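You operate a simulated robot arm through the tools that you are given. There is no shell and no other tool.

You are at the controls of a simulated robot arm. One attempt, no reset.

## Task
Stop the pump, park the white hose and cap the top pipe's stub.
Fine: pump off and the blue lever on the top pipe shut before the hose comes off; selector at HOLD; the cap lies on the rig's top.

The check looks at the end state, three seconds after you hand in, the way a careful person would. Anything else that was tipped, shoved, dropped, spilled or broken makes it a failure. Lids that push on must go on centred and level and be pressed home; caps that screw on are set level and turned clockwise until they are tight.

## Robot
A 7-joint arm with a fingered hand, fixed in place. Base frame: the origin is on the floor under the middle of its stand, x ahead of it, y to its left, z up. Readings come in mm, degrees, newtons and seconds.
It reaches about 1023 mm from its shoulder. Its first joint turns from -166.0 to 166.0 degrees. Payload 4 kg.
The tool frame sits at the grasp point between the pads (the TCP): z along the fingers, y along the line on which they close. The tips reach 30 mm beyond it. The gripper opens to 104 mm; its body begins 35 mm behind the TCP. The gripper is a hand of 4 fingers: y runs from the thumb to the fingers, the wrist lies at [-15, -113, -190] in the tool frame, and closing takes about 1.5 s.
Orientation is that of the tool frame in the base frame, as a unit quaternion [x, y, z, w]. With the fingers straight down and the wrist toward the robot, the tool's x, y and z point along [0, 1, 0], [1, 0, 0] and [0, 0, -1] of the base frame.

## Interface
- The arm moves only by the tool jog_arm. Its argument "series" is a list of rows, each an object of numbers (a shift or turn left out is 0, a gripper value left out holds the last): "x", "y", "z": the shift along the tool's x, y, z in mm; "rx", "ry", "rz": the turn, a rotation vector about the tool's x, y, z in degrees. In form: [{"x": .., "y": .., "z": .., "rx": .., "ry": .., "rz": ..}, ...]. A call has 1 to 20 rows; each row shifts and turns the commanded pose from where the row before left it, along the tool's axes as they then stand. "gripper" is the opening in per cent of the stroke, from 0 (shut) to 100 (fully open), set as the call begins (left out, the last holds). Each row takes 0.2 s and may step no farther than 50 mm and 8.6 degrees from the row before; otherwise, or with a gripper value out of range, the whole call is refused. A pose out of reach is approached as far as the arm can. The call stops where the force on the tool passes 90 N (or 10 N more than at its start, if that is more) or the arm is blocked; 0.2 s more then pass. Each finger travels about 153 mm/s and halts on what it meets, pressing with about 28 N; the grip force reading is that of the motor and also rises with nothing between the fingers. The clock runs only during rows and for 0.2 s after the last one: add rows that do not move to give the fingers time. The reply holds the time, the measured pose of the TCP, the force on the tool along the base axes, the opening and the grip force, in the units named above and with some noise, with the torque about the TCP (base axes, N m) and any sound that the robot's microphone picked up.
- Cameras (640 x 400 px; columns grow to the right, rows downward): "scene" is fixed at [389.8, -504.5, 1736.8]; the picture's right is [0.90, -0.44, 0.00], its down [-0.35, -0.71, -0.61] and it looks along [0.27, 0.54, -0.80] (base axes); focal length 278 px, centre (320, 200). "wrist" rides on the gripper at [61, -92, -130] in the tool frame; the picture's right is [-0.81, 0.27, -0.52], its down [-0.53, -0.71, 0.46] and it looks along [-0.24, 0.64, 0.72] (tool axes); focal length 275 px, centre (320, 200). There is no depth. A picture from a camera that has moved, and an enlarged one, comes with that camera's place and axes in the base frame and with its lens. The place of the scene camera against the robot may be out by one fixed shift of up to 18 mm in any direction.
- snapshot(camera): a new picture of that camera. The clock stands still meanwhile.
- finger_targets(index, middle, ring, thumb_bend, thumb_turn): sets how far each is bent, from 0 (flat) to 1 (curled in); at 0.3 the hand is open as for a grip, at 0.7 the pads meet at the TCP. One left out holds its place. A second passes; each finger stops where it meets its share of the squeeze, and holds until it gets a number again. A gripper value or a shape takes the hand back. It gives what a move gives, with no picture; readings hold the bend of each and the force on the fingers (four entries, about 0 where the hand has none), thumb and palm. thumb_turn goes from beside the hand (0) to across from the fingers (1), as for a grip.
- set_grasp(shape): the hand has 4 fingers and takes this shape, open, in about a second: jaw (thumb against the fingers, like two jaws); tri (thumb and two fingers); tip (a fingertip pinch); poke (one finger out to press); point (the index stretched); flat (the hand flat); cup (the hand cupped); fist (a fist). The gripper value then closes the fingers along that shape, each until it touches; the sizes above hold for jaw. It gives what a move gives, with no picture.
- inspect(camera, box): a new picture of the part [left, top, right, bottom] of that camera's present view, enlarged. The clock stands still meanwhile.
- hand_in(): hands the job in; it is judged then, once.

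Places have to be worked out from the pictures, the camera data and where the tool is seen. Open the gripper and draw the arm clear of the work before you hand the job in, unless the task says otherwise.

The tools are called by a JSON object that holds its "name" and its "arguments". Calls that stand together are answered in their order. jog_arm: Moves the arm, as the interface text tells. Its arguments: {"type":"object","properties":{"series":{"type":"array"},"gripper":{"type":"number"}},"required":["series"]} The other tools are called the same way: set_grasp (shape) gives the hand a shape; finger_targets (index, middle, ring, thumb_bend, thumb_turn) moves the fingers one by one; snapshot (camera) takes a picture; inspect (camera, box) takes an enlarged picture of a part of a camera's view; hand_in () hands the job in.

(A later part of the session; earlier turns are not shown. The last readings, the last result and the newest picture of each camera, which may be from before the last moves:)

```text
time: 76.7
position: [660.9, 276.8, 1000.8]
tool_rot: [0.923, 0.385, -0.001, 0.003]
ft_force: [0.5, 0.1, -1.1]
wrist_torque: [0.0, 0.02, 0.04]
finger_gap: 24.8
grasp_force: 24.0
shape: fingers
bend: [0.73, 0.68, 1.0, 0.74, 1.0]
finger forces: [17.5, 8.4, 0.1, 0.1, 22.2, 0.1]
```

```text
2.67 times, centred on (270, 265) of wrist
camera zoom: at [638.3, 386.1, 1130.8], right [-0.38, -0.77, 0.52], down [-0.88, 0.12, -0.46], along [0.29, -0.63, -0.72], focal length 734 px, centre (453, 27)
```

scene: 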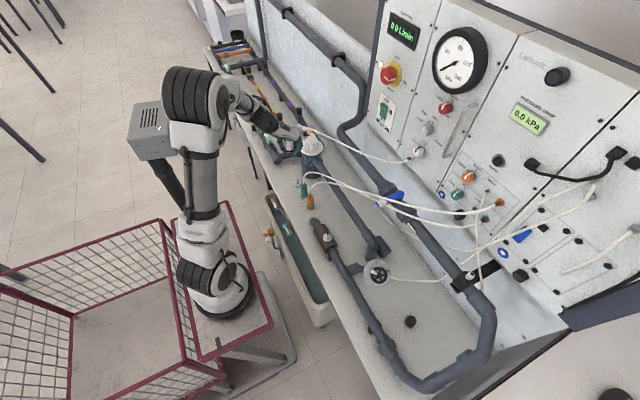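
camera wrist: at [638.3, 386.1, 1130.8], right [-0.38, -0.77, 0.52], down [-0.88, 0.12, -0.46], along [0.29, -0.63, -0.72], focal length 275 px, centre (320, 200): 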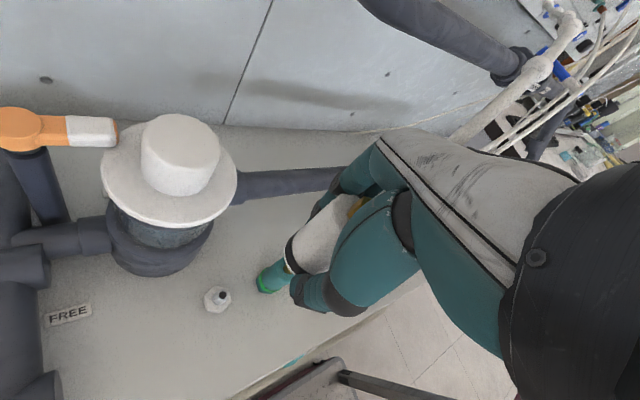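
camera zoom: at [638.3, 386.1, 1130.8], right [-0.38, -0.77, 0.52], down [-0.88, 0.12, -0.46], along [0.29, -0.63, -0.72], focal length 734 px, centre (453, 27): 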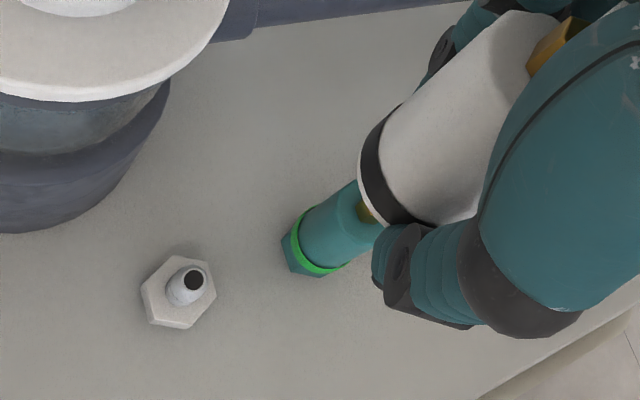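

Refined: nipple at about [673.5, 290.5], tip z≈805, and the plug axis is about [4.6, -0.6] off the TCP at this yaw. I'll shift over it and descend to leave the plug mouth about 20 mm above the nipple for a direct visual check.

{"name": "jog_arm", "arguments": {"series": [{"x": 15.8, "y": -4.4, "z": 15}, {"z": 40}, {"z": 40}, {"z": 35}, {}]}}

{"name": "snapshot", "arguments": {"camera": "wrist"}}

{"name": "inspect", "arguments": {"camera": "wrist", "box": [220, 190, 360, 310]}}

{"name": "inspect", "arguments": {"camera": "scene", "box": [260, 130, 340, 220]}}

```text
time: 77.9
position: [668.9, 289.0, 870.5]
tool_rot: [0.922, 0.387, 0.001, 0.003]
ft_force: [-0.1, 0.2, -0.5]
wrist_torque: [-0.01, 0.01, 0.03]
finger_gap: 24.5
grasp_force: 24.0
shape: fingers
bend: [0.73, 0.68, 1.0, 0.74, 1.0]
finger forces: [17.4, 8.6, 0.0, 0.0, 22.3, 0.0]
```

```text
taken
camera wrist: at [646.6, 397.6, 1000.8], right [-0.37, -0.77, 0.52], down [-0.88, 0.12, -0.46], along [0.29, -0.63, -0.72], focal length 275 px, centre (320, 200)
```

wrist: 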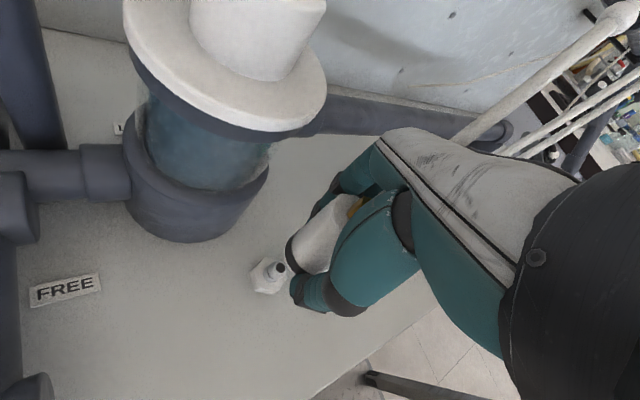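

```text
3.33 times, centred on (290, 250) of wrist
camera zoom: at [646.6, 397.6, 1000.8], right [-0.37, -0.77, 0.52], down [-0.88, 0.12, -0.46], along [0.29, -0.63, -0.72], focal length 918 px, centre (420, 33)
```

zoom: 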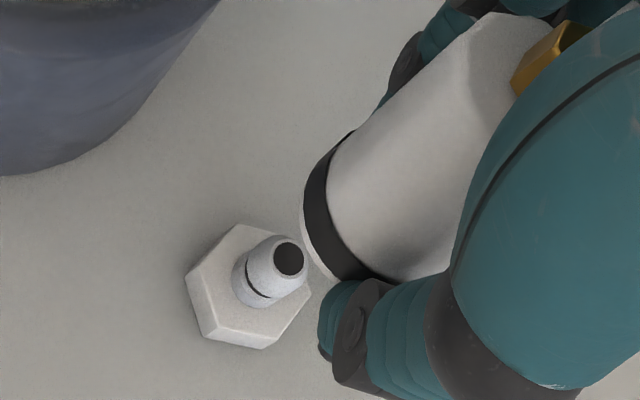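

```text
4.44 times, centred on (300, 175) of scene
camera zoom: at [389.8, -504.5, 1736.8], right [0.9, -0.44, 0.0], down [-0.35, -0.71, -0.61], along [0.27, 0.54, -0.8], focal length 1237 px, centre (409, 311)
```

zoom: 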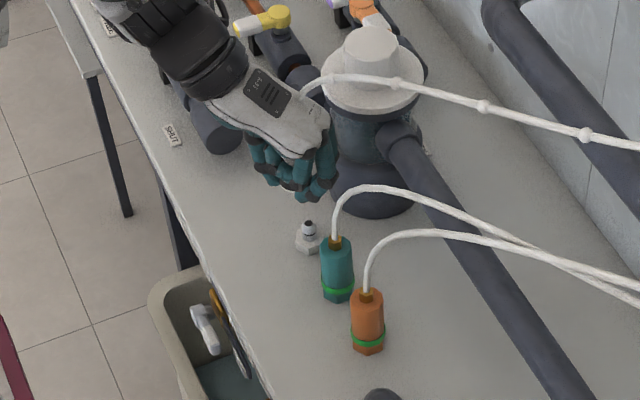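

{"name": "inspect", "arguments": {"camera": "wrist", "box": [265, 215, 355, 285]}}

```text
5.71 times, centred on (310, 250) of wrist
camera zoom: at [646.6, 397.6, 1000.8], right [-0.37, -0.77, 0.52], down [-0.88, 0.12, -0.46], along [0.29, -0.63, -0.72], focal length 1573 px, centre (377, -86)
```

zoom: 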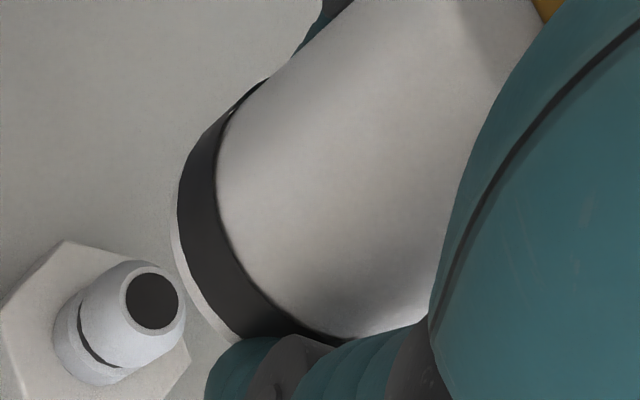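

The measurement now closes well: nipple tip at [674.8, 289.0, 796] and plug mouth at [673.1, 288.4, 830]. I'll correct 1.5 mm and lower to just above the nipple for a last check.

{"name": "jog_arm", "arguments": {"series": [{"x": 1.5, "y": 0.65, "z": 12}, {"z": 14}, {}]}}

{"name": "inspect", "arguments": {"camera": "wrist", "box": [250, 205, 340, 285]}}

{"name": "inspect", "arguments": {"camera": "scene", "box": [270, 140, 330, 200]}}

```text
time: 78.7
position: [670.5, 291.2, 846.8]
tool_rot: [0.923, 0.385, 0.0, 0.003]
ft_force: [0.1, -0.4, -0.5]
wrist_torque: [0.04, 0.01, -0.01]
finger_gap: 25.0
grasp_force: 24.0
shape: fingers
bend: [0.73, 0.68, 1.0, 0.74, 1.0]
finger forces: [17.5, 8.5, 0.1, 0.1, 22.3, 0.1]
```

```text
5.00 times, centred on (295, 245) of wrist
camera zoom: at [649.2, 399.3, 975.5], right [-0.37, -0.77, 0.52], down [-0.88, 0.12, -0.46], along [0.29, -0.63, -0.72], focal length 1376 px, centre (445, -25)
```

zoom: 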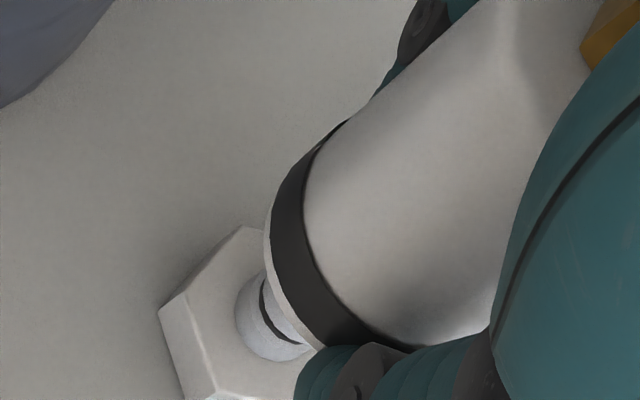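

```text
6.67 times, centred on (300, 170) of scene
camera zoom: at [389.8, -504.5, 1736.8], right [0.9, -0.44, 0.0], down [-0.35, -0.71, -0.61], along [0.27, 0.54, -0.8], focal length 1856 px, centre (453, 400)
```

zoom: 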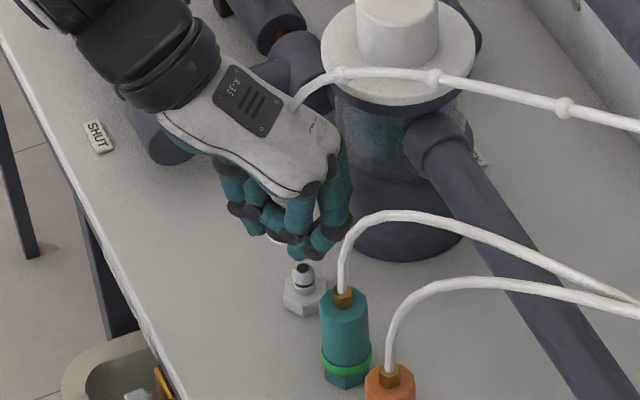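

The mouth is directly over the nipple to within about a millimetre. I'll push down slowly, checking the force.

{"name": "jog_arm", "arguments": {"series": [{"z": 5}, {"z": 5}, {"z": 4}, {}]}}

{"name": "inspect", "arguments": {"camera": "wrist", "box": [250, 205, 340, 285]}}

```text
time: 79.7
position: [670.4, 291.3, 831.0]
tool_rot: [0.922, 0.386, 0.0, 0.003]
ft_force: [0.3, 0.1, -1.1]
wrist_torque: [-0.03, -0.02, 0.0]
finger_gap: 24.8
grasp_force: 24.1
shape: fingers
bend: [0.73, 0.68, 1.0, 0.74, 1.0]
finger forces: [17.4, 8.5, 0.0, 0.0, 22.2, 0.1]
```

```text
5.00 times, centred on (295, 245) of wrist
camera zoom: at [647.8, 399.3, 961.3], right [-0.37, -0.77, 0.52], down [-0.88, 0.12, -0.46], along [0.29, -0.63, -0.72], focal length 1376 px, centre (445, -25)
```

zoom: 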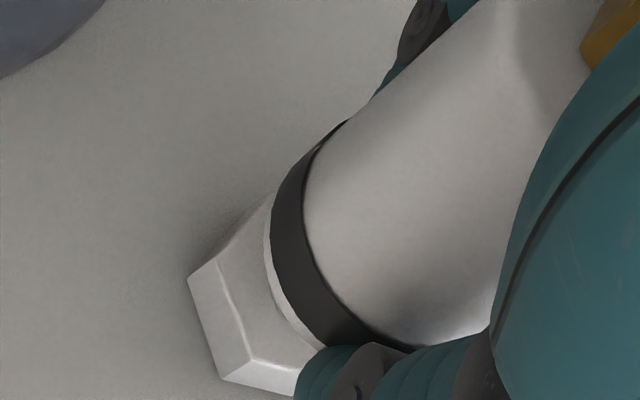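

No resistance; the mouth has gone over the nipple tip. Continuing down until it seats and the ring turns green.

{"name": "jog_arm", "arguments": {"series": [{"z": 4}, {"z": 4}, {}]}}

{"name": "jog_arm", "arguments": {"series": [{"z": 3}, {"z": 2}, {}]}}

{"name": "inspect", "arguments": {"camera": "wrist", "box": [250, 205, 340, 285]}}

```text
time: 80.5
position: [669.8, 291.1, 821.6]
tool_rot: [0.922, 0.387, 0.0, 0.003]
ft_force: [0.3, -0.6, -0.9]
wrist_torque: [-0.02, -0.01, 0.0]
finger_gap: 24.8
grasp_force: 24.3
shape: fingers
bend: [0.73, 0.68, 1.0, 0.74, 1.0]
finger forces: [17.3, 8.5, 0.0, 0.0, 22.2, 0.0]
```

```text
time: 81.3
position: [670.6, 290.3, 819.3]
tool_rot: [0.923, 0.385, 0.0, 0.003]
ft_force: [-4.2, -3.7, 4.4]
wrist_torque: [-0.2, 0.1, -0.04]
finger_gap: 24.7
grasp_force: 27.8
shape: fingers
bend: [0.73, 0.71, 1.0, 0.74, 1.0]
finger forces: [16.7, 16.1, 0.1, 0.0, 22.7, 0.0]
```

```text
5.00 times, centred on (295, 245) of wrist
camera zoom: at [648.4, 399.1, 948.3], right [-0.37, -0.77, 0.52], down [-0.88, 0.12, -0.46], along [0.29, -0.63, -0.72], focal length 1376 px, centre (445, -25)
```

zoom: 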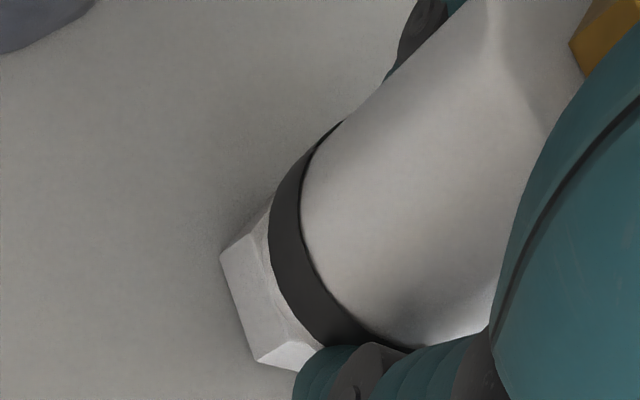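

Contact at z≈819 with a few newtons, and the ring is not green yet. I'll press further in small steps.

{"name": "jog_arm", "arguments": {"series": [{"z": 2}, {"z": 2}, {}]}}

{"name": "inspect", "arguments": {"camera": "wrist", "box": [250, 205, 340, 285]}}

```text
time: 82.1
position: [670.6, 291.1, 816.2]
tool_rot: [0.922, 0.386, 0.001, 0.003]
ft_force: [-9.3, -7.0, 20.4]
wrist_torque: [-0.3, 0.14, -0.05]
finger_gap: 24.5
grasp_force: 32.9
shape: fingers
bend: [0.73, 0.71, 1.0, 0.74, 1.0]
finger forces: [19.0, 20.1, 0.0, 0.0, 26.3, 0.0]
```

```text
5.00 times, centred on (295, 245) of wrist
camera zoom: at [648.1, 399.2, 945.0], right [-0.38, -0.77, 0.52], down [-0.88, 0.12, -0.46], along [0.29, -0.63, -0.72], focal length 1376 px, centre (445, -25)
```

zoom: 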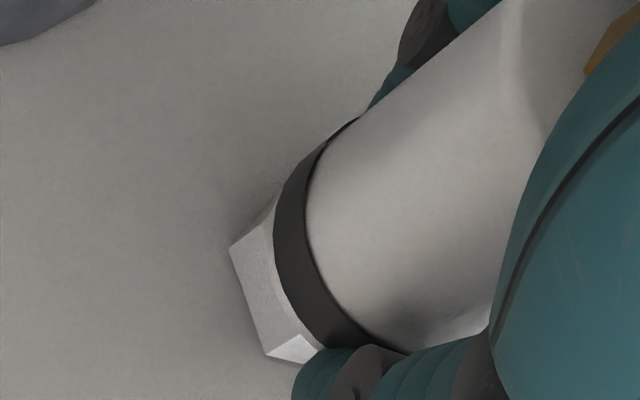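

The ring is nearly down on the hex, with about 20 N vertical and some side force toward -x/-y. I'll relieve the side load by about 1.5 mm and press on.

{"name": "jog_arm", "arguments": {"series": [{"x": -1.5, "y": -0.1}, {}]}}

{"name": "jog_arm", "arguments": {"series": [{"z": 2}, {}]}}

{"name": "inspect", "arguments": {"camera": "wrist", "box": [250, 205, 340, 285]}}

```text
time: 82.7
position: [670.4, 290.2, 815.2]
tool_rot: [0.922, 0.386, 0.001, 0.002]
ft_force: [-0.9, -3.5, 19.2]
wrist_torque: [-0.1, -0.1, 0.0]
finger_gap: 24.7
grasp_force: 28.7
shape: fingers
bend: [0.73, 0.71, 1.0, 0.74, 1.0]
finger forces: [19.1, 12.9, 0.0, 0.1, 24.7, 0.0]
```

```text
time: 83.3
position: [669.8, 289.8, 811.7]
tool_rot: [0.923, 0.386, 0.001, 0.003]
ft_force: [2.2, -5.1, 4.1]
wrist_torque: [-0.14, -0.13, 0.0]
finger_gap: 14.7
grasp_force: 28.3
shape: fingers
bend: [0.73, 0.71, 1.0, 0.8, 1.0]
finger forces: [22.1, 10.5, 0.0, 0.0, 23.2, 0.1]
```

```text
5.00 times, centred on (295, 245) of wrist
camera zoom: at [647.3, 398.5, 942.0], right [-0.37, -0.77, 0.52], down [-0.88, 0.12, -0.46], along [0.29, -0.63, -0.72], focal length 1376 px, centre (445, -25)
```

zoom: 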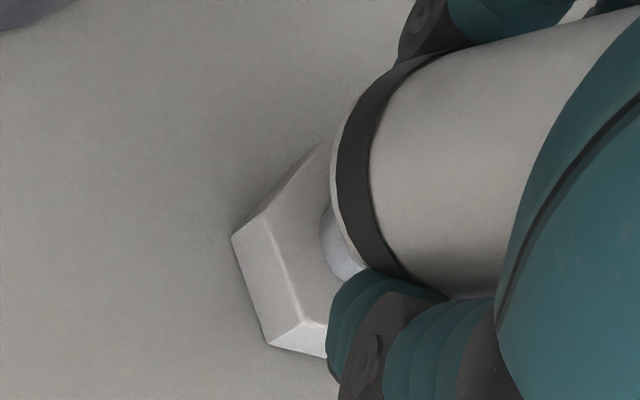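

The plug has tilted in my grip while pressing. I'll stop and look closely before doing anything else.

{"name": "snapshot", "arguments": {"camera": "wrist"}}

{"name": "inspect", "arguments": {"camera": "scene", "box": [270, 140, 330, 200]}}

{"name": "inspect", "arguments": {"camera": "wrist", "box": [280, 160, 420, 290]}}

```text
taken
camera wrist: at [647.3, 398.5, 942.0], right [-0.37, -0.77, 0.52], down [-0.88, 0.12, -0.46], along [0.29, -0.63, -0.72], focal length 275 px, centre (320, 200)
```

wrist: 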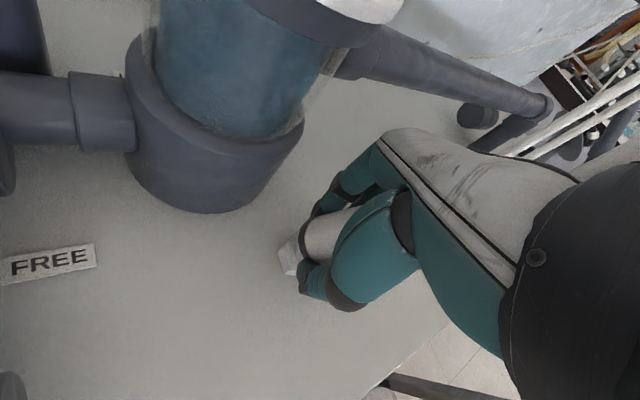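

```text
6.67 times, centred on (300, 170) of scene
camera zoom: at [389.8, -504.5, 1736.8], right [0.9, -0.44, 0.0], down [-0.35, -0.71, -0.61], along [0.27, 0.54, -0.8], focal length 1856 px, centre (453, 400)
```

zoom: 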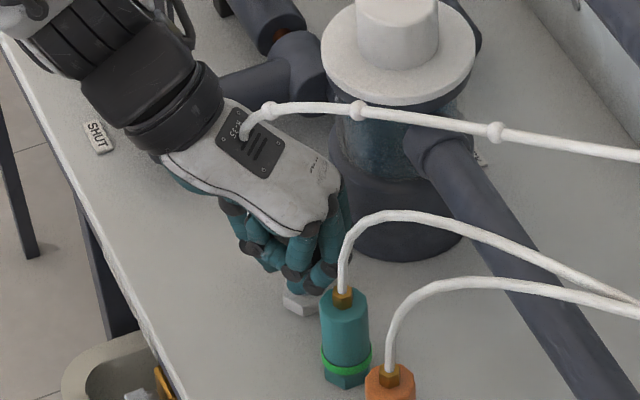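

```text
3.08 times, centred on (350, 225) of wrist
camera zoom: at [647.3, 398.5, 942.0], right [-0.37, -0.77, 0.52], down [-0.88, 0.12, -0.46], along [0.29, -0.63, -0.72], focal length 847 px, centre (228, 123)
```

zoom: 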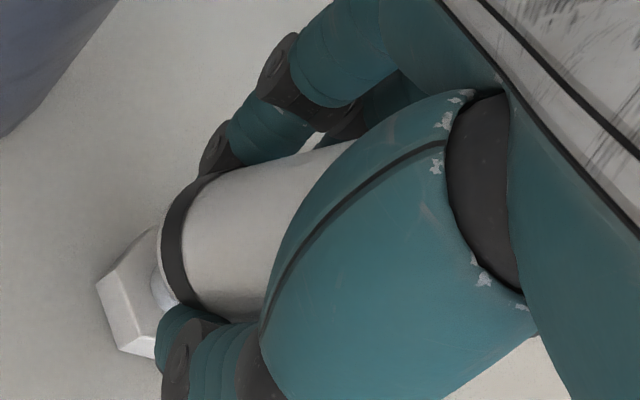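

{"name": "inspect", "arguments": {"camera": "wrist", "box": [270, 200, 340, 260]}}

{"name": "inspect", "arguments": {"camera": "scene", "box": [280, 155, 320, 195]}}

```text
6.67 times, centred on (305, 230) of wrist
camera zoom: at [647.3, 398.5, 942.0], right [-0.37, -0.77, 0.52], down [-0.88, 0.12, -0.46], along [0.29, -0.63, -0.72], focal length 1835 px, centre (420, 0)
```

zoom: 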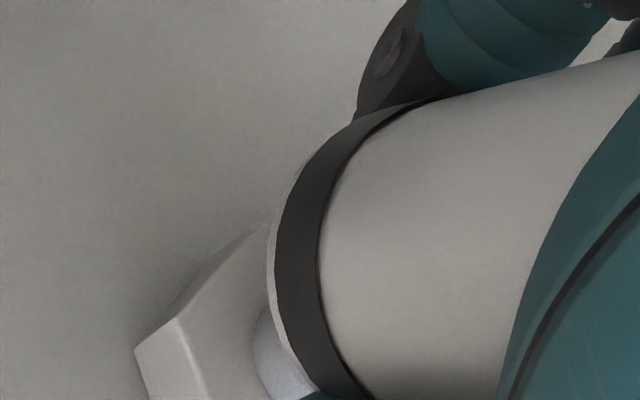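

```text
10.00 times, centred on (300, 175) of scene
camera zoom: at [389.8, -504.5, 1736.8], right [0.9, -0.44, 0.0], down [-0.35, -0.71, -0.61], along [0.27, 0.54, -0.8], focal length 2784 px, centre (520, 450)
```

zoom: 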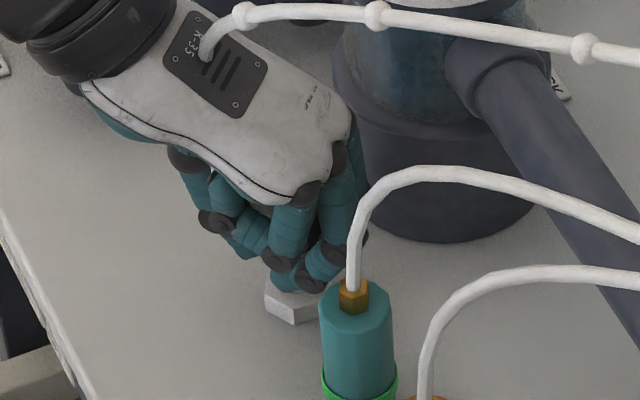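

The plug has rotated in the grip, mouth pushed toward +x and top leaning toward -x. I'll lift it clear of the nipple, still gripped, and measure the tilt so I can level it with the hand.

{"name": "jog_arm", "arguments": {"series": [{"z": -5}, {"z": -10}, {"z": -15}, {"z": -15}, {}]}}

{"name": "inspect", "arguments": {"camera": "wrist", "box": [240, 160, 400, 300]}}

{"name": "inspect", "arguments": {"camera": "scene", "box": [270, 130, 330, 190]}}

```text
time: 84.5
position: [677.6, 282.8, 856.5]
tool_rot: [0.926, 0.378, 0.001, 0.002]
ft_force: [1.1, -0.8, -0.6]
wrist_torque: [0.02, 0.03, 0.0]
finger_gap: 14.5
grasp_force: 25.2
shape: fingers
bend: [0.73, 0.71, 1.0, 0.8, 1.0]
finger forces: [18.9, 6.1, 0.0, 0.1, 24.9, 0.1]
```

```text
2.86 times, centred on (320, 230) of wrist
camera zoom: at [656.7, 391.3, 986.5], right [-0.39, -0.76, 0.52], down [-0.88, 0.13, -0.46], along [0.28, -0.63, -0.72], focal length 786 px, centre (320, 114)
```

zoom: 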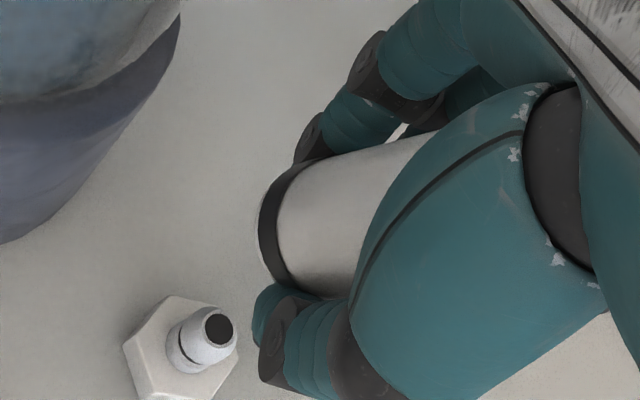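

```text
6.67 times, centred on (300, 160) of scene
camera zoom: at [389.8, -504.5, 1736.8], right [0.9, -0.44, 0.0], down [-0.35, -0.71, -0.61], along [0.27, 0.54, -0.8], focal length 1856 px, centre (453, 467)
```

zoom: 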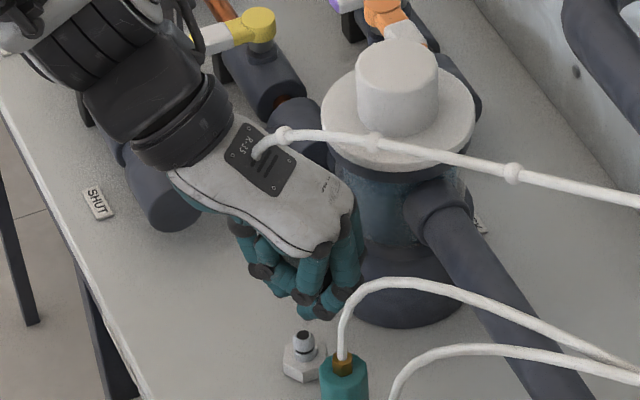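

The reported position shifted sideways by about 8 mm as I lifted. I'll hold still and re-read before doing anything else.

{"name": "jog_arm", "arguments": {"series": [{}, {}]}}

{"name": "snapshot", "arguments": {"camera": "scene"}}

{"name": "snapshot", "arguments": {"camera": "wrist"}}

```text
time: 85.1
position: [677.3, 281.6, 856.2]
tool_rot: [0.926, 0.378, 0.0, 0.003]
ft_force: [-0.4, -0.4, -0.5]
wrist_torque: [0.0, 0.01, -0.01]
finger_gap: 14.6
grasp_force: 24.9
shape: fingers
bend: [0.73, 0.71, 1.0, 0.8, 1.0]
finger forces: [18.8, 6.0, 0.1, 0.0, 24.9, 0.1]
```

```text
taken
```

scene: 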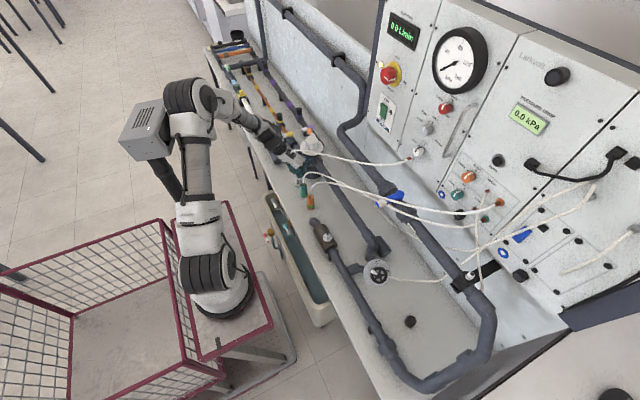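

```text
taken
camera wrist: at [656.7, 391.2, 986.2], right [-0.39, -0.76, 0.52], down [-0.88, 0.13, -0.46], along [0.28, -0.63, -0.72], focal length 275 px, centre (320, 200)
```

wrist: 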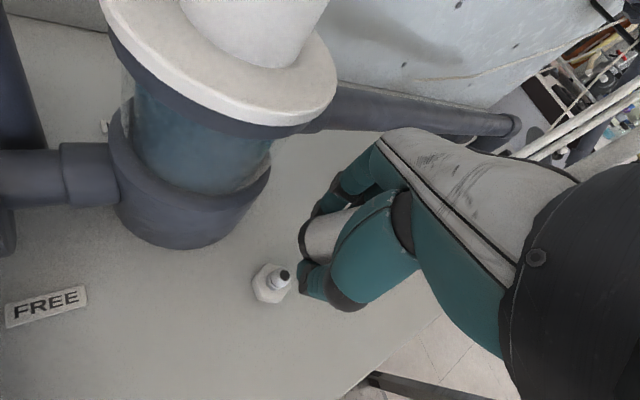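

The plug's tilt is hard to judge from one view. I'll lift a bit more and yaw back so the scene camera can see the plug between the fingers.

{"name": "jog_arm", "arguments": {"series": [{"z": -40}, {"z": -40}, {"rz": -7.5}, {"rz": -7.5}, {"rz": -7.5}, {"rz": -7.5}, {}]}}

{"name": "inspect", "arguments": {"camera": "scene", "box": [260, 110, 330, 180]}}

{"name": "inspect", "arguments": {"camera": "wrist", "box": [240, 160, 400, 300]}}

```text
time: 86.7
position: [669.2, 289.5, 936.6]
tool_rot: [0.791, 0.612, 0.0, 0.002]
ft_force: [-0.1, 0.6, -0.5]
wrist_torque: [-0.02, 0.01, -0.01]
finger_gap: 14.0
grasp_force: 24.6
shape: fingers
bend: [0.73, 0.71, 1.0, 0.8, 1.0]
finger forces: [18.8, 5.9, 0.0, 0.0, 24.6, 0.0]
```

```text
5.71 times, centred on (295, 145) of scene
camera zoom: at [389.8, -504.5, 1736.8], right [0.9, -0.44, 0.0], down [-0.35, -0.71, -0.61], along [0.27, 0.54, -0.8], focal length 1591 px, centre (463, 514)
```

zoom: 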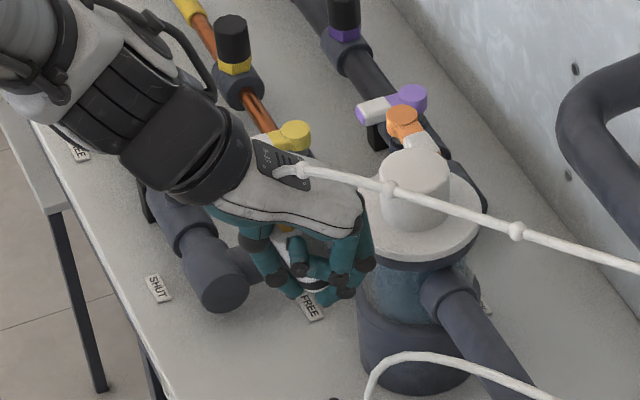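

```text
2.86 times, centred on (320, 230) of wrist
camera zoom: at [596.1, 373.3, 1066.2], right [0.06, -0.85, 0.52], down [-0.82, -0.34, -0.46], along [0.56, -0.4, -0.72], focal length 786 px, centre (320, 114)
```

zoom: 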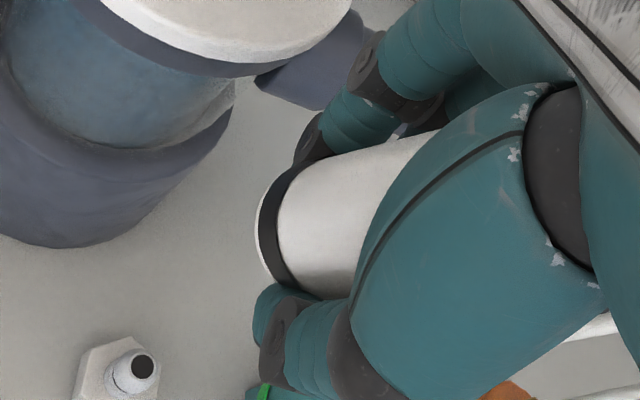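

{"name": "inspect", "arguments": {"camera": "scene", "box": [280, 140, 310, 170]}}

```text
13.33 times, centred on (295, 155) of scene
camera zoom: at [389.8, -504.5, 1736.8], right [0.9, -0.44, 0.0], down [-0.35, -0.71, -0.61], along [0.27, 0.54, -0.8], focal length 3711 px, centre (653, 800)
```

zoom: 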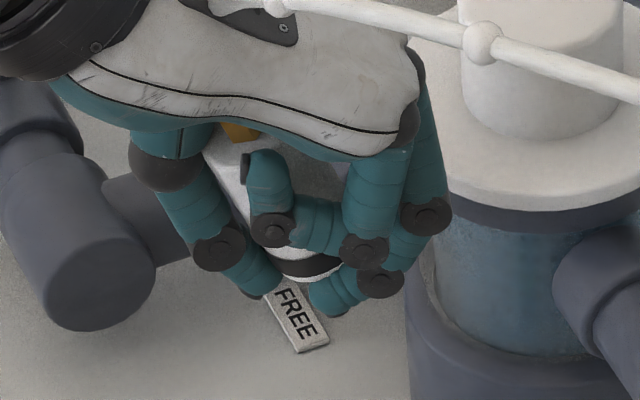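

Now it is clear: the plug is tilted about 18° about the tool's x-axis, mouth toward the fingers and top toward the thumb. I'll yaw back to -45° and pitch the hand +18° to make the plug vertical again.

{"name": "jog_arm", "arguments": {"series": [{"rz": 7.5}, {"rz": 7.5}, {"rz": 7.5}, {"rz": 7.5}, {"rx": 6}, {"rx": 6}, {"rx": 6}, {}]}}

{"name": "snapshot", "arguments": {"camera": "scene"}}

{"name": "inspect", "arguments": {"camera": "scene", "box": [275, 130, 315, 170]}}

{"name": "inspect", "arguments": {"camera": "wrist", "box": [240, 160, 400, 300]}}

```text
time: 88.5
position: [669.2, 290.8, 936.0]
tool_rot: [0.911, 0.382, -0.06, -0.143]
ft_force: [0.4, -0.1, -1.7]
wrist_torque: [-0.01, 0.0, 0.03]
finger_gap: 14.4
grasp_force: 24.6
shape: fingers
bend: [0.73, 0.71, 1.0, 0.8, 1.0]
finger forces: [18.8, 5.9, 0.0, 0.0, 24.4, 0.0]
```

```text
taken
```

scene: 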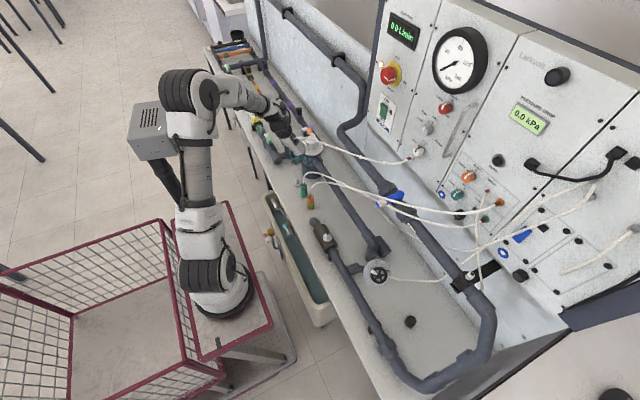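

```text
10.00 times, centred on (295, 150) of scene
camera zoom: at [389.8, -504.5, 1736.8], right [0.9, -0.44, 0.0], down [-0.35, -0.71, -0.61], along [0.27, 0.54, -0.8], focal length 2784 px, centre (570, 700)
```

zoom: 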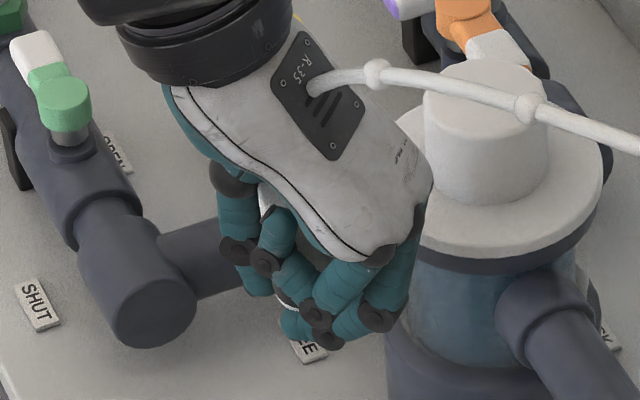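

```text
2.86 times, centred on (320, 230) of wrist
camera zoom: at [679.1, 368.1, 1088.3], right [-0.27, -0.87, 0.41], down [-0.96, 0.19, -0.22], along [0.11, -0.45, -0.89], focal length 786 px, centre (320, 114)
```

zoom: 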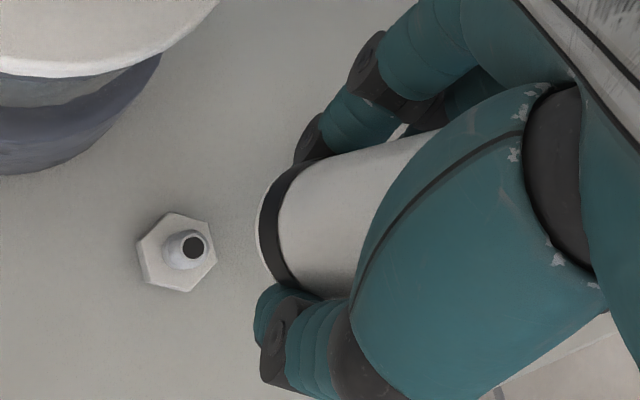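

The plug is vertical again, but the hand has slid down it: the mouth is only about 25 mm beyond the TCP. I'll set it over the nipple as a fixture, then release and regrip higher. Moving down to just above the nipple.

{"name": "jog_arm", "arguments": {"series": [{"x": 1.5, "y": 10, "z": 30}, {"x": 1.5, "y": 10, "z": 30}, {"x": 1.6, "y": 8, "z": 24}, {}]}}

{"name": "inspect", "arguments": {"camera": "wrist", "box": [260, 180, 380, 290]}}

{"name": "inspect", "arguments": {"camera": "scene", "box": [280, 145, 320, 185]}}

```text
time: 89.5
position: [670.8, 291.7, 848.6]
tool_rot: [0.911, 0.382, -0.06, -0.141]
ft_force: [-0.6, 0.0, -1.0]
wrist_torque: [-0.01, 0.02, -0.01]
finger_gap: 13.9
grasp_force: 24.3
shape: fingers
bend: [0.73, 0.71, 1.0, 0.8, 1.0]
finger forces: [18.8, 5.9, 0.1, 0.1, 24.2, 0.0]
```

```text
3.64 times, centred on (320, 235) of wrist
camera zoom: at [680.1, 368.9, 1001.3], right [-0.27, -0.87, 0.41], down [-0.96, 0.19, -0.22], along [0.11, -0.45, -0.89], focal length 1001 px, centre (320, 73)
```

zoom: 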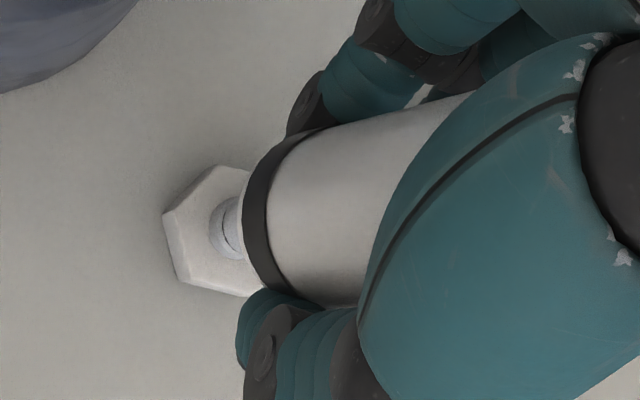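

```text
10.00 times, centred on (300, 165) of scene
camera zoom: at [389.8, -504.5, 1736.8], right [0.9, -0.44, 0.0], down [-0.35, -0.71, -0.61], along [0.27, 0.54, -0.8], focal length 2784 px, centre (520, 550)
```

zoom: 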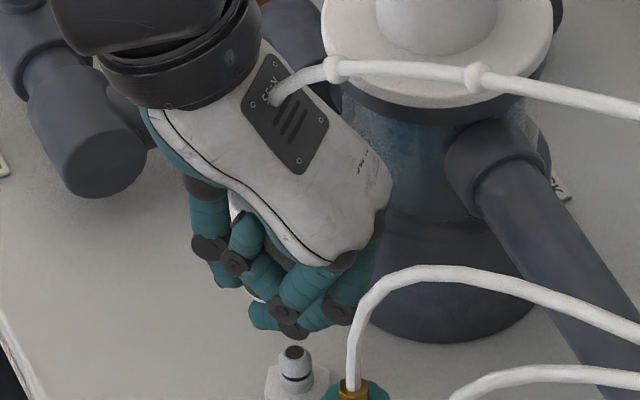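

The mouth is about 20–25 mm above the nipple tip and a few mm short in y. I'll correct and lower partway, then check.

{"name": "jog_arm", "arguments": {"series": [{"x": 2.3, "y": 1, "z": 7}, {"y": 2.4, "z": 7.7}, {}]}}

{"name": "inspect", "arguments": {"camera": "wrist", "box": [260, 180, 380, 290]}}

{"name": "inspect", "arguments": {"camera": "scene", "box": [280, 155, 320, 195]}}

```text
time: 90.3
position: [674.1, 295.1, 834.3]
tool_rot: [0.912, 0.381, -0.06, -0.142]
ft_force: [0.0, 0.0, -0.8]
wrist_torque: [0.01, 0.03, -0.02]
finger_gap: 14.0
grasp_force: 24.5
shape: fingers
bend: [0.73, 0.71, 1.0, 0.8, 1.0]
finger forces: [18.8, 5.8, 0.1, 0.0, 24.2, 0.0]
```

```text
3.64 times, centred on (320, 235) of wrist
camera zoom: at [684.0, 373.4, 986.5], right [-0.27, -0.87, 0.41], down [-0.96, 0.19, -0.22], along [0.11, -0.45, -0.89], focal length 1001 px, centre (320, 73)
```

zoom: 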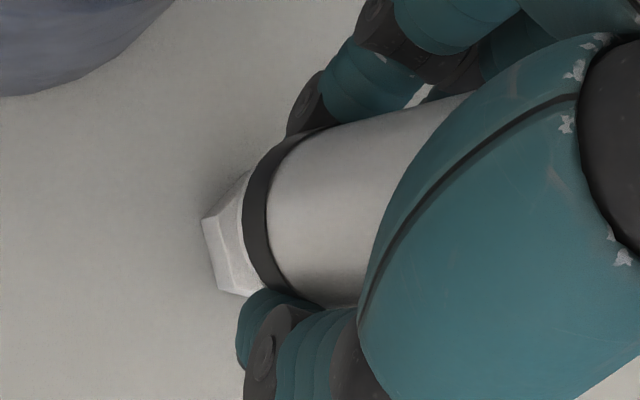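

```text
10.00 times, centred on (300, 175) of scene
camera zoom: at [389.8, -504.5, 1736.8], right [0.9, -0.44, 0.0], down [-0.35, -0.71, -0.61], along [0.27, 0.54, -0.8], focal length 2784 px, centre (520, 450)
```

zoom: 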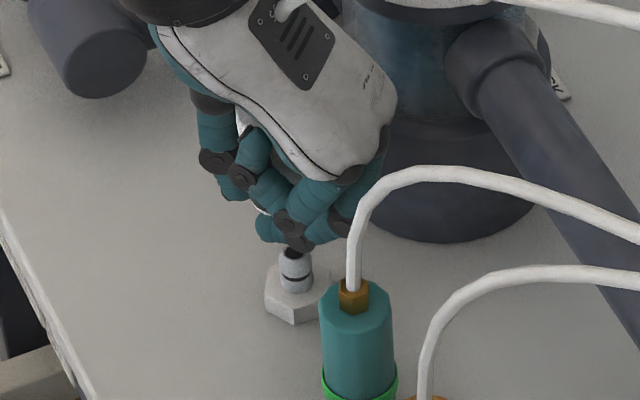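

{"name": "jog_arm", "arguments": {"series": [{"x": -1.4, "y": 1.5, "z": 4.5}, {"y": 1.5, "z": 5}, {}]}}

{"name": "inspect", "arguments": {"camera": "wrist", "box": [260, 180, 380, 290]}}

{"name": "inspect", "arguments": {"camera": "scene", "box": [280, 155, 320, 195]}}

```text
time: 91.1
position: [674.6, 294.9, 822.8]
tool_rot: [0.912, 0.381, -0.06, -0.142]
ft_force: [-0.1, 0.1, -0.4]
wrist_torque: [-0.04, 0.01, 0.0]
finger_gap: 13.9
grasp_force: 24.4
shape: fingers
bend: [0.73, 0.71, 1.0, 0.8, 1.0]
finger forces: [18.7, 5.8, 0.1, 0.0, 24.2, 0.0]
```

```text
3.64 times, centred on (320, 235) of wrist
camera zoom: at [684.2, 371.6, 974.6], right [-0.27, -0.87, 0.41], down [-0.96, 0.19, -0.22], along [0.11, -0.45, -0.89], focal length 1001 px, centre (320, 73)
```

zoom: 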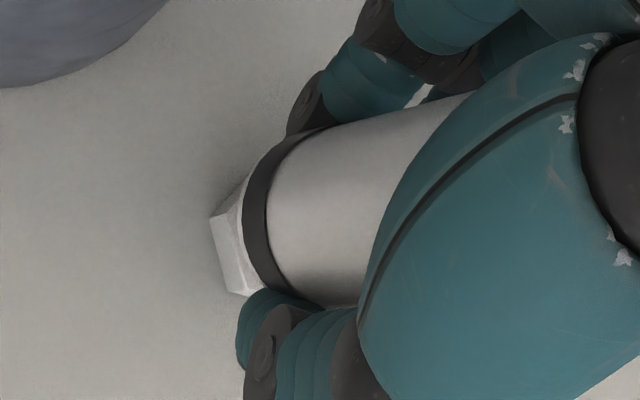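

```text
10.00 times, centred on (300, 175) of scene
camera zoom: at [389.8, -504.5, 1736.8], right [0.9, -0.44, 0.0], down [-0.35, -0.71, -0.61], along [0.27, 0.54, -0.8], focal length 2784 px, centre (520, 450)
```

zoom: 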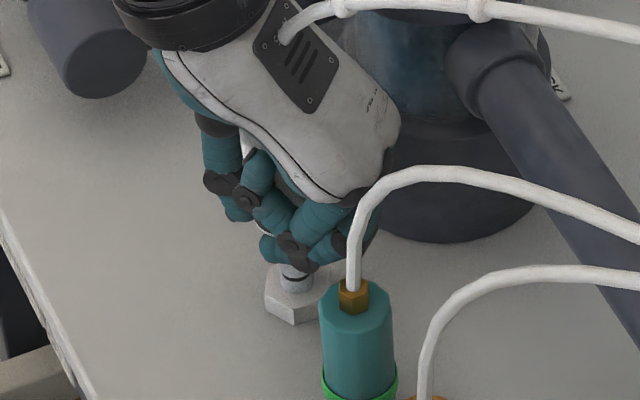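

No contact yet. Lowering further in small steps.

{"name": "jog_arm", "arguments": {"series": [{"x": -1.4, "y": 1.2, "z": 3.8}, {"y": 1.2, "z": 3.8}, {}]}}

{"name": "inspect", "arguments": {"camera": "wrist", "box": [260, 180, 380, 290]}}

{"name": "inspect", "arguments": {"camera": "scene", "box": [280, 155, 320, 195]}}

```text
time: 91.9
position: [674.4, 292.0, 815.9]
tool_rot: [0.912, 0.381, -0.057, -0.142]
ft_force: [11.6, -9.9, 42.4]
wrist_torque: [-0.5, -0.15, 0.1]
finger_gap: 13.5
grasp_force: 60.2
shape: fingers
bend: [0.74, 0.74, 1.0, 0.8, 1.0]
finger forces: [19.0, 67.9, 0.0, 0.0, 35.0, 0.0]
```

```text
3.64 times, centred on (320, 235) of wrist
camera zoom: at [684.4, 369.6, 969.5], right [-0.27, -0.87, 0.41], down [-0.96, 0.2, -0.22], along [0.11, -0.45, -0.89], focal length 1001 px, centre (320, 73)
```

zoom: 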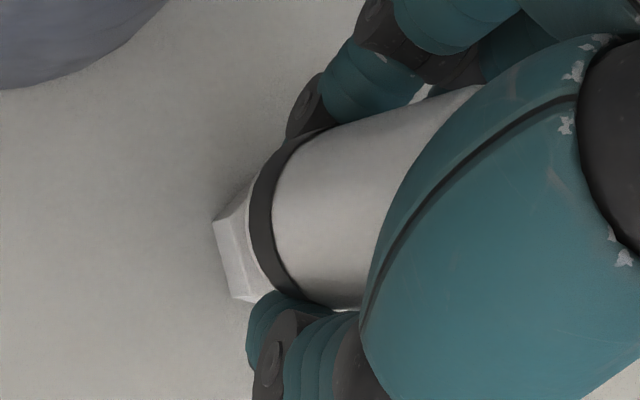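

```text
10.00 times, centred on (300, 175) of scene
camera zoom: at [389.8, -504.5, 1736.8], right [0.9, -0.44, 0.0], down [-0.35, -0.71, -0.61], along [0.27, 0.54, -0.8], focal length 2784 px, centre (520, 450)
```

zoom: 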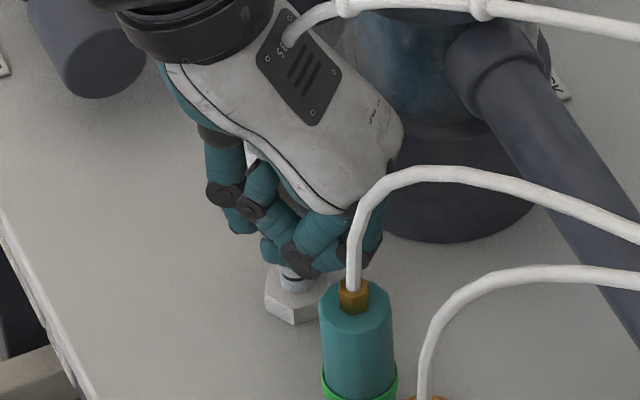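

The middle finger is carrying 68 N: its tip, not the plug, is pressing on the nipple. I'll back up at once and move that finger out of the way, holding the plug with index and thumb.

{"name": "jog_arm", "arguments": {"series": [{"y": -2, "z": -6}, {"y": -3, "z": -9}, {}]}}

{"name": "finger_targets", "arguments": {"middle": 0.45}}

{"name": "inspect", "arguments": {"camera": "wrist", "box": [260, 160, 400, 290]}}

{"name": "inspect", "arguments": {"camera": "scene", "box": [280, 150, 320, 190]}}

```text
time: 92.7
position: [671.3, 292.7, 830.1]
tool_rot: [0.912, 0.381, -0.061, -0.14]
ft_force: [0.2, -0.3, -0.5]
wrist_torque: [0.01, 0.03, 0.04]
finger_gap: 13.5
grasp_force: 25.0
shape: fingers
bend: [0.74, 0.71, 1.0, 0.8, 1.0]
finger forces: [19.9, 5.6, 0.0, 0.0, 24.3, 0.0]
```

```text
time: 93.7
position: [672.4, 292.1, 831.1]
tool_rot: [0.912, 0.382, -0.06, -0.141]
ft_force: [-1.3, -0.2, -0.7]
wrist_torque: [-0.01, 0.01, 0.02]
finger_gap: 14.1
grasp_force: 21.5
shape: fingers
bend: [0.74, 0.45, 1.0, 0.8, 1.0]
finger forces: [22.1, 0.0, 0.1, 0.1, 21.5, 0.0]
```

```text
3.08 times, centred on (330, 225) of wrist
camera zoom: at [682.4, 370.4, 983.1], right [-0.27, -0.87, 0.41], down [-0.96, 0.19, -0.22], along [0.11, -0.45, -0.89], focal length 847 px, centre (289, 123)
```

zoom: 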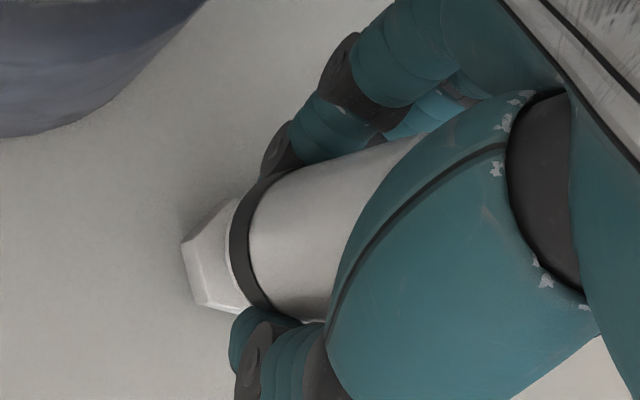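

```text
10.00 times, centred on (300, 170) of scene
camera zoom: at [389.8, -504.5, 1736.8], right [0.9, -0.44, 0.0], down [-0.35, -0.71, -0.61], along [0.27, 0.54, -0.8], focal length 2784 px, centre (520, 500)
```

zoom: 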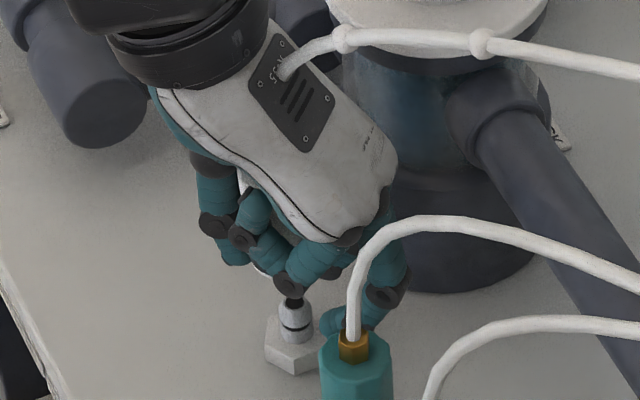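

With the middle finger lifted, the plug is still firmly pinched (22 N) and aligned over the nipple. Lowering again in small steps.

{"name": "jog_arm", "arguments": {"series": [{"y": 1.2, "z": 3.8}, {"y": 1.2, "z": 3.8}, {"y": 1.2, "z": 3.8}, {}]}}

{"name": "inspect", "arguments": {"camera": "wrist", "box": [260, 160, 400, 290]}}

{"name": "inspect", "arguments": {"camera": "scene", "box": [280, 150, 320, 190]}}

```text
time: 94.7
position: [672.6, 291.9, 819.7]
tool_rot: [0.912, 0.381, -0.059, -0.142]
ft_force: [2.1, 3.8, 3.8]
wrist_torque: [0.1, -0.12, 0.07]
finger_gap: 13.8
grasp_force: 26.0
shape: fingers
bend: [0.74, 0.45, 1.0, 0.8, 1.0]
finger forces: [28.4, 0.0, 0.0, 0.0, 21.9, 0.1]
```

```text
3.08 times, centred on (330, 225) of wrist
camera zoom: at [682.4, 370.7, 971.9], right [-0.27, -0.87, 0.41], down [-0.96, 0.19, -0.22], along [0.11, -0.45, -0.89], focal length 847 px, centre (289, 123)
```

zoom: 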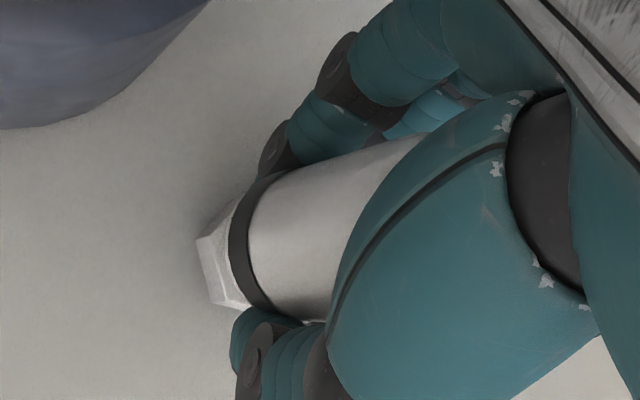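

```text
10.00 times, centred on (300, 170) of scene
camera zoom: at [389.8, -504.5, 1736.8], right [0.9, -0.44, 0.0], down [-0.35, -0.71, -0.61], along [0.27, 0.54, -0.8], focal length 2784 px, centre (520, 500)
```

zoom: 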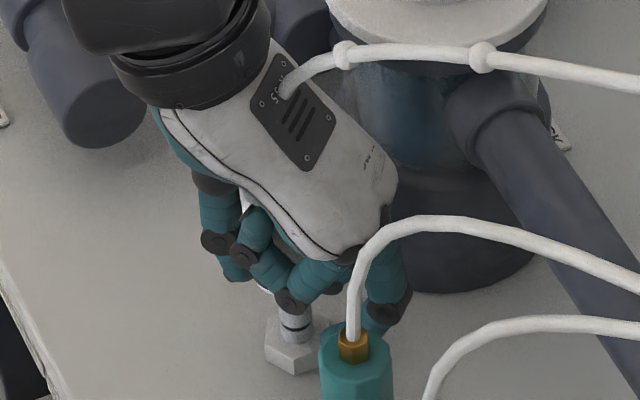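

Light contact (4 N) with a sideways push toward +x/+y, so the mouth is slightly off in the tool-x direction. I'll shift 2 mm that way and feel again.

{"name": "jog_arm", "arguments": {"series": [{"y": -0.6, "z": -2}, {"x": 2}, {"y": 0.6, "z": 2}, {}]}}

{"name": "jog_arm", "arguments": {"series": [{"y": 0.9, "z": 2.8}, {}]}}

{"name": "inspect", "arguments": {"camera": "wrist", "box": [260, 160, 400, 290]}}

```text
time: 95.7
position: [672.4, 294.8, 819.4]
tool_rot: [0.912, 0.381, -0.059, -0.142]
ft_force: [0.9, 0.2, 0.4]
wrist_torque: [0.01, -0.02, 0.02]
finger_gap: 13.8
grasp_force: 22.7
shape: fingers
bend: [0.74, 0.45, 1.0, 0.8, 1.0]
finger forces: [24.0, 0.1, 0.1, 0.0, 21.7, 0.1]
```

```text
time: 96.3
position: [674.5, 295.1, 815.8]
tool_rot: [0.912, 0.381, -0.059, -0.142]
ft_force: [1.5, 3.0, 3.0]
wrist_torque: [0.09, -0.05, 0.05]
finger_gap: 13.4
grasp_force: 25.1
shape: fingers
bend: [0.74, 0.45, 1.0, 0.8, 1.0]
finger forces: [27.4, 0.1, 0.0, 0.0, 22.3, 0.0]
```

```text
3.08 times, centred on (330, 225) of wrist
camera zoom: at [683.5, 372.3, 968.3], right [-0.27, -0.87, 0.41], down [-0.96, 0.19, -0.22], along [0.11, -0.45, -0.89], focal length 847 px, centre (289, 123)
```

zoom: 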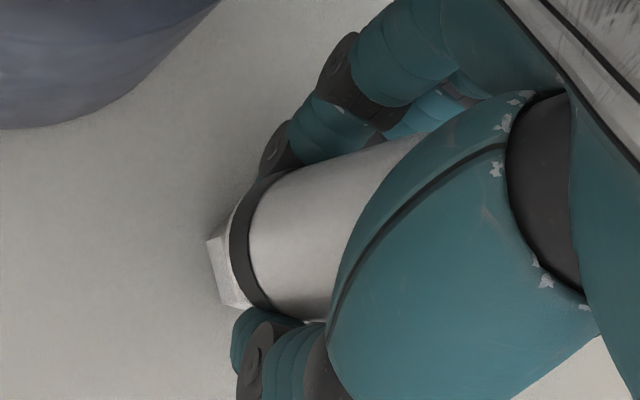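

It went 3 mm lower and I feel the same chamfer-like contact, so the direction is right. Another small shift the same way, then lower.

{"name": "jog_arm", "arguments": {"series": [{"x": 2.1, "y": -0.65, "z": 0.2}, {}]}}

{"name": "jog_arm", "arguments": {"series": [{"y": 0.9, "z": 2.8}, {}]}}

{"name": "inspect", "arguments": {"camera": "wrist", "box": [260, 160, 400, 290]}}

{"name": "inspect", "arguments": {"camera": "scene", "box": [280, 150, 320, 190]}}

```text
time: 96.9
position: [674.5, 296.0, 815.3]
tool_rot: [0.912, 0.381, -0.061, -0.141]
ft_force: [-0.2, -0.4, -0.6]
wrist_torque: [0.01, 0.03, -0.01]
finger_gap: 13.6
grasp_force: 22.4
shape: fingers
bend: [0.74, 0.45, 1.0, 0.8, 1.0]
finger forces: [22.2, 0.0, 0.0, 0.0, 21.7, 0.0]
```

```text
time: 97.5
position: [675.3, 295.9, 812.6]
tool_rot: [0.912, 0.381, -0.06, -0.141]
ft_force: [0.1, -0.4, -0.4]
wrist_torque: [-0.05, -0.02, -0.01]
finger_gap: 13.8
grasp_force: 22.5
shape: fingers
bend: [0.74, 0.45, 1.0, 0.8, 1.0]
finger forces: [22.3, 0.3, 0.0, 0.0, 21.5, 0.1]
```

```text
3.08 times, centred on (330, 225) of wrist
camera zoom: at [684.7, 374.0, 965.1], right [-0.27, -0.87, 0.41], down [-0.96, 0.19, -0.22], along [0.11, -0.45, -0.89], focal length 847 px, centre (289, 123)
```

zoom: 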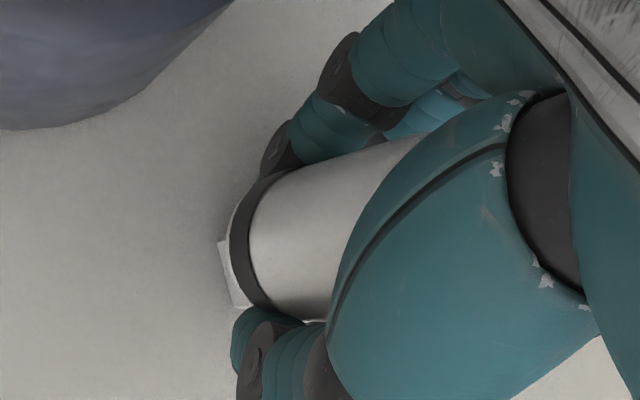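

```text
10.00 times, centred on (300, 170) of scene
camera zoom: at [389.8, -504.5, 1736.8], right [0.9, -0.44, 0.0], down [-0.35, -0.71, -0.61], along [0.27, 0.54, -0.8], focal length 2784 px, centre (520, 500)
```

zoom: 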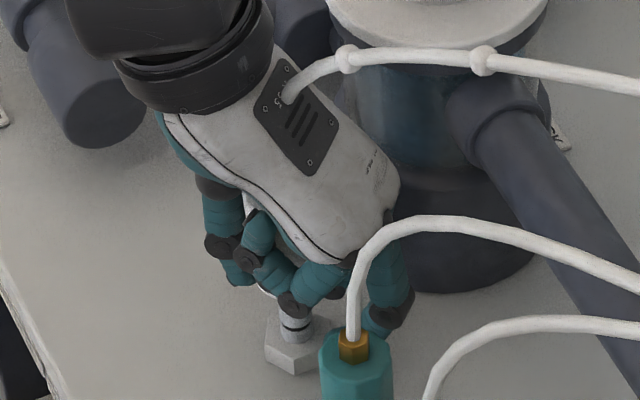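

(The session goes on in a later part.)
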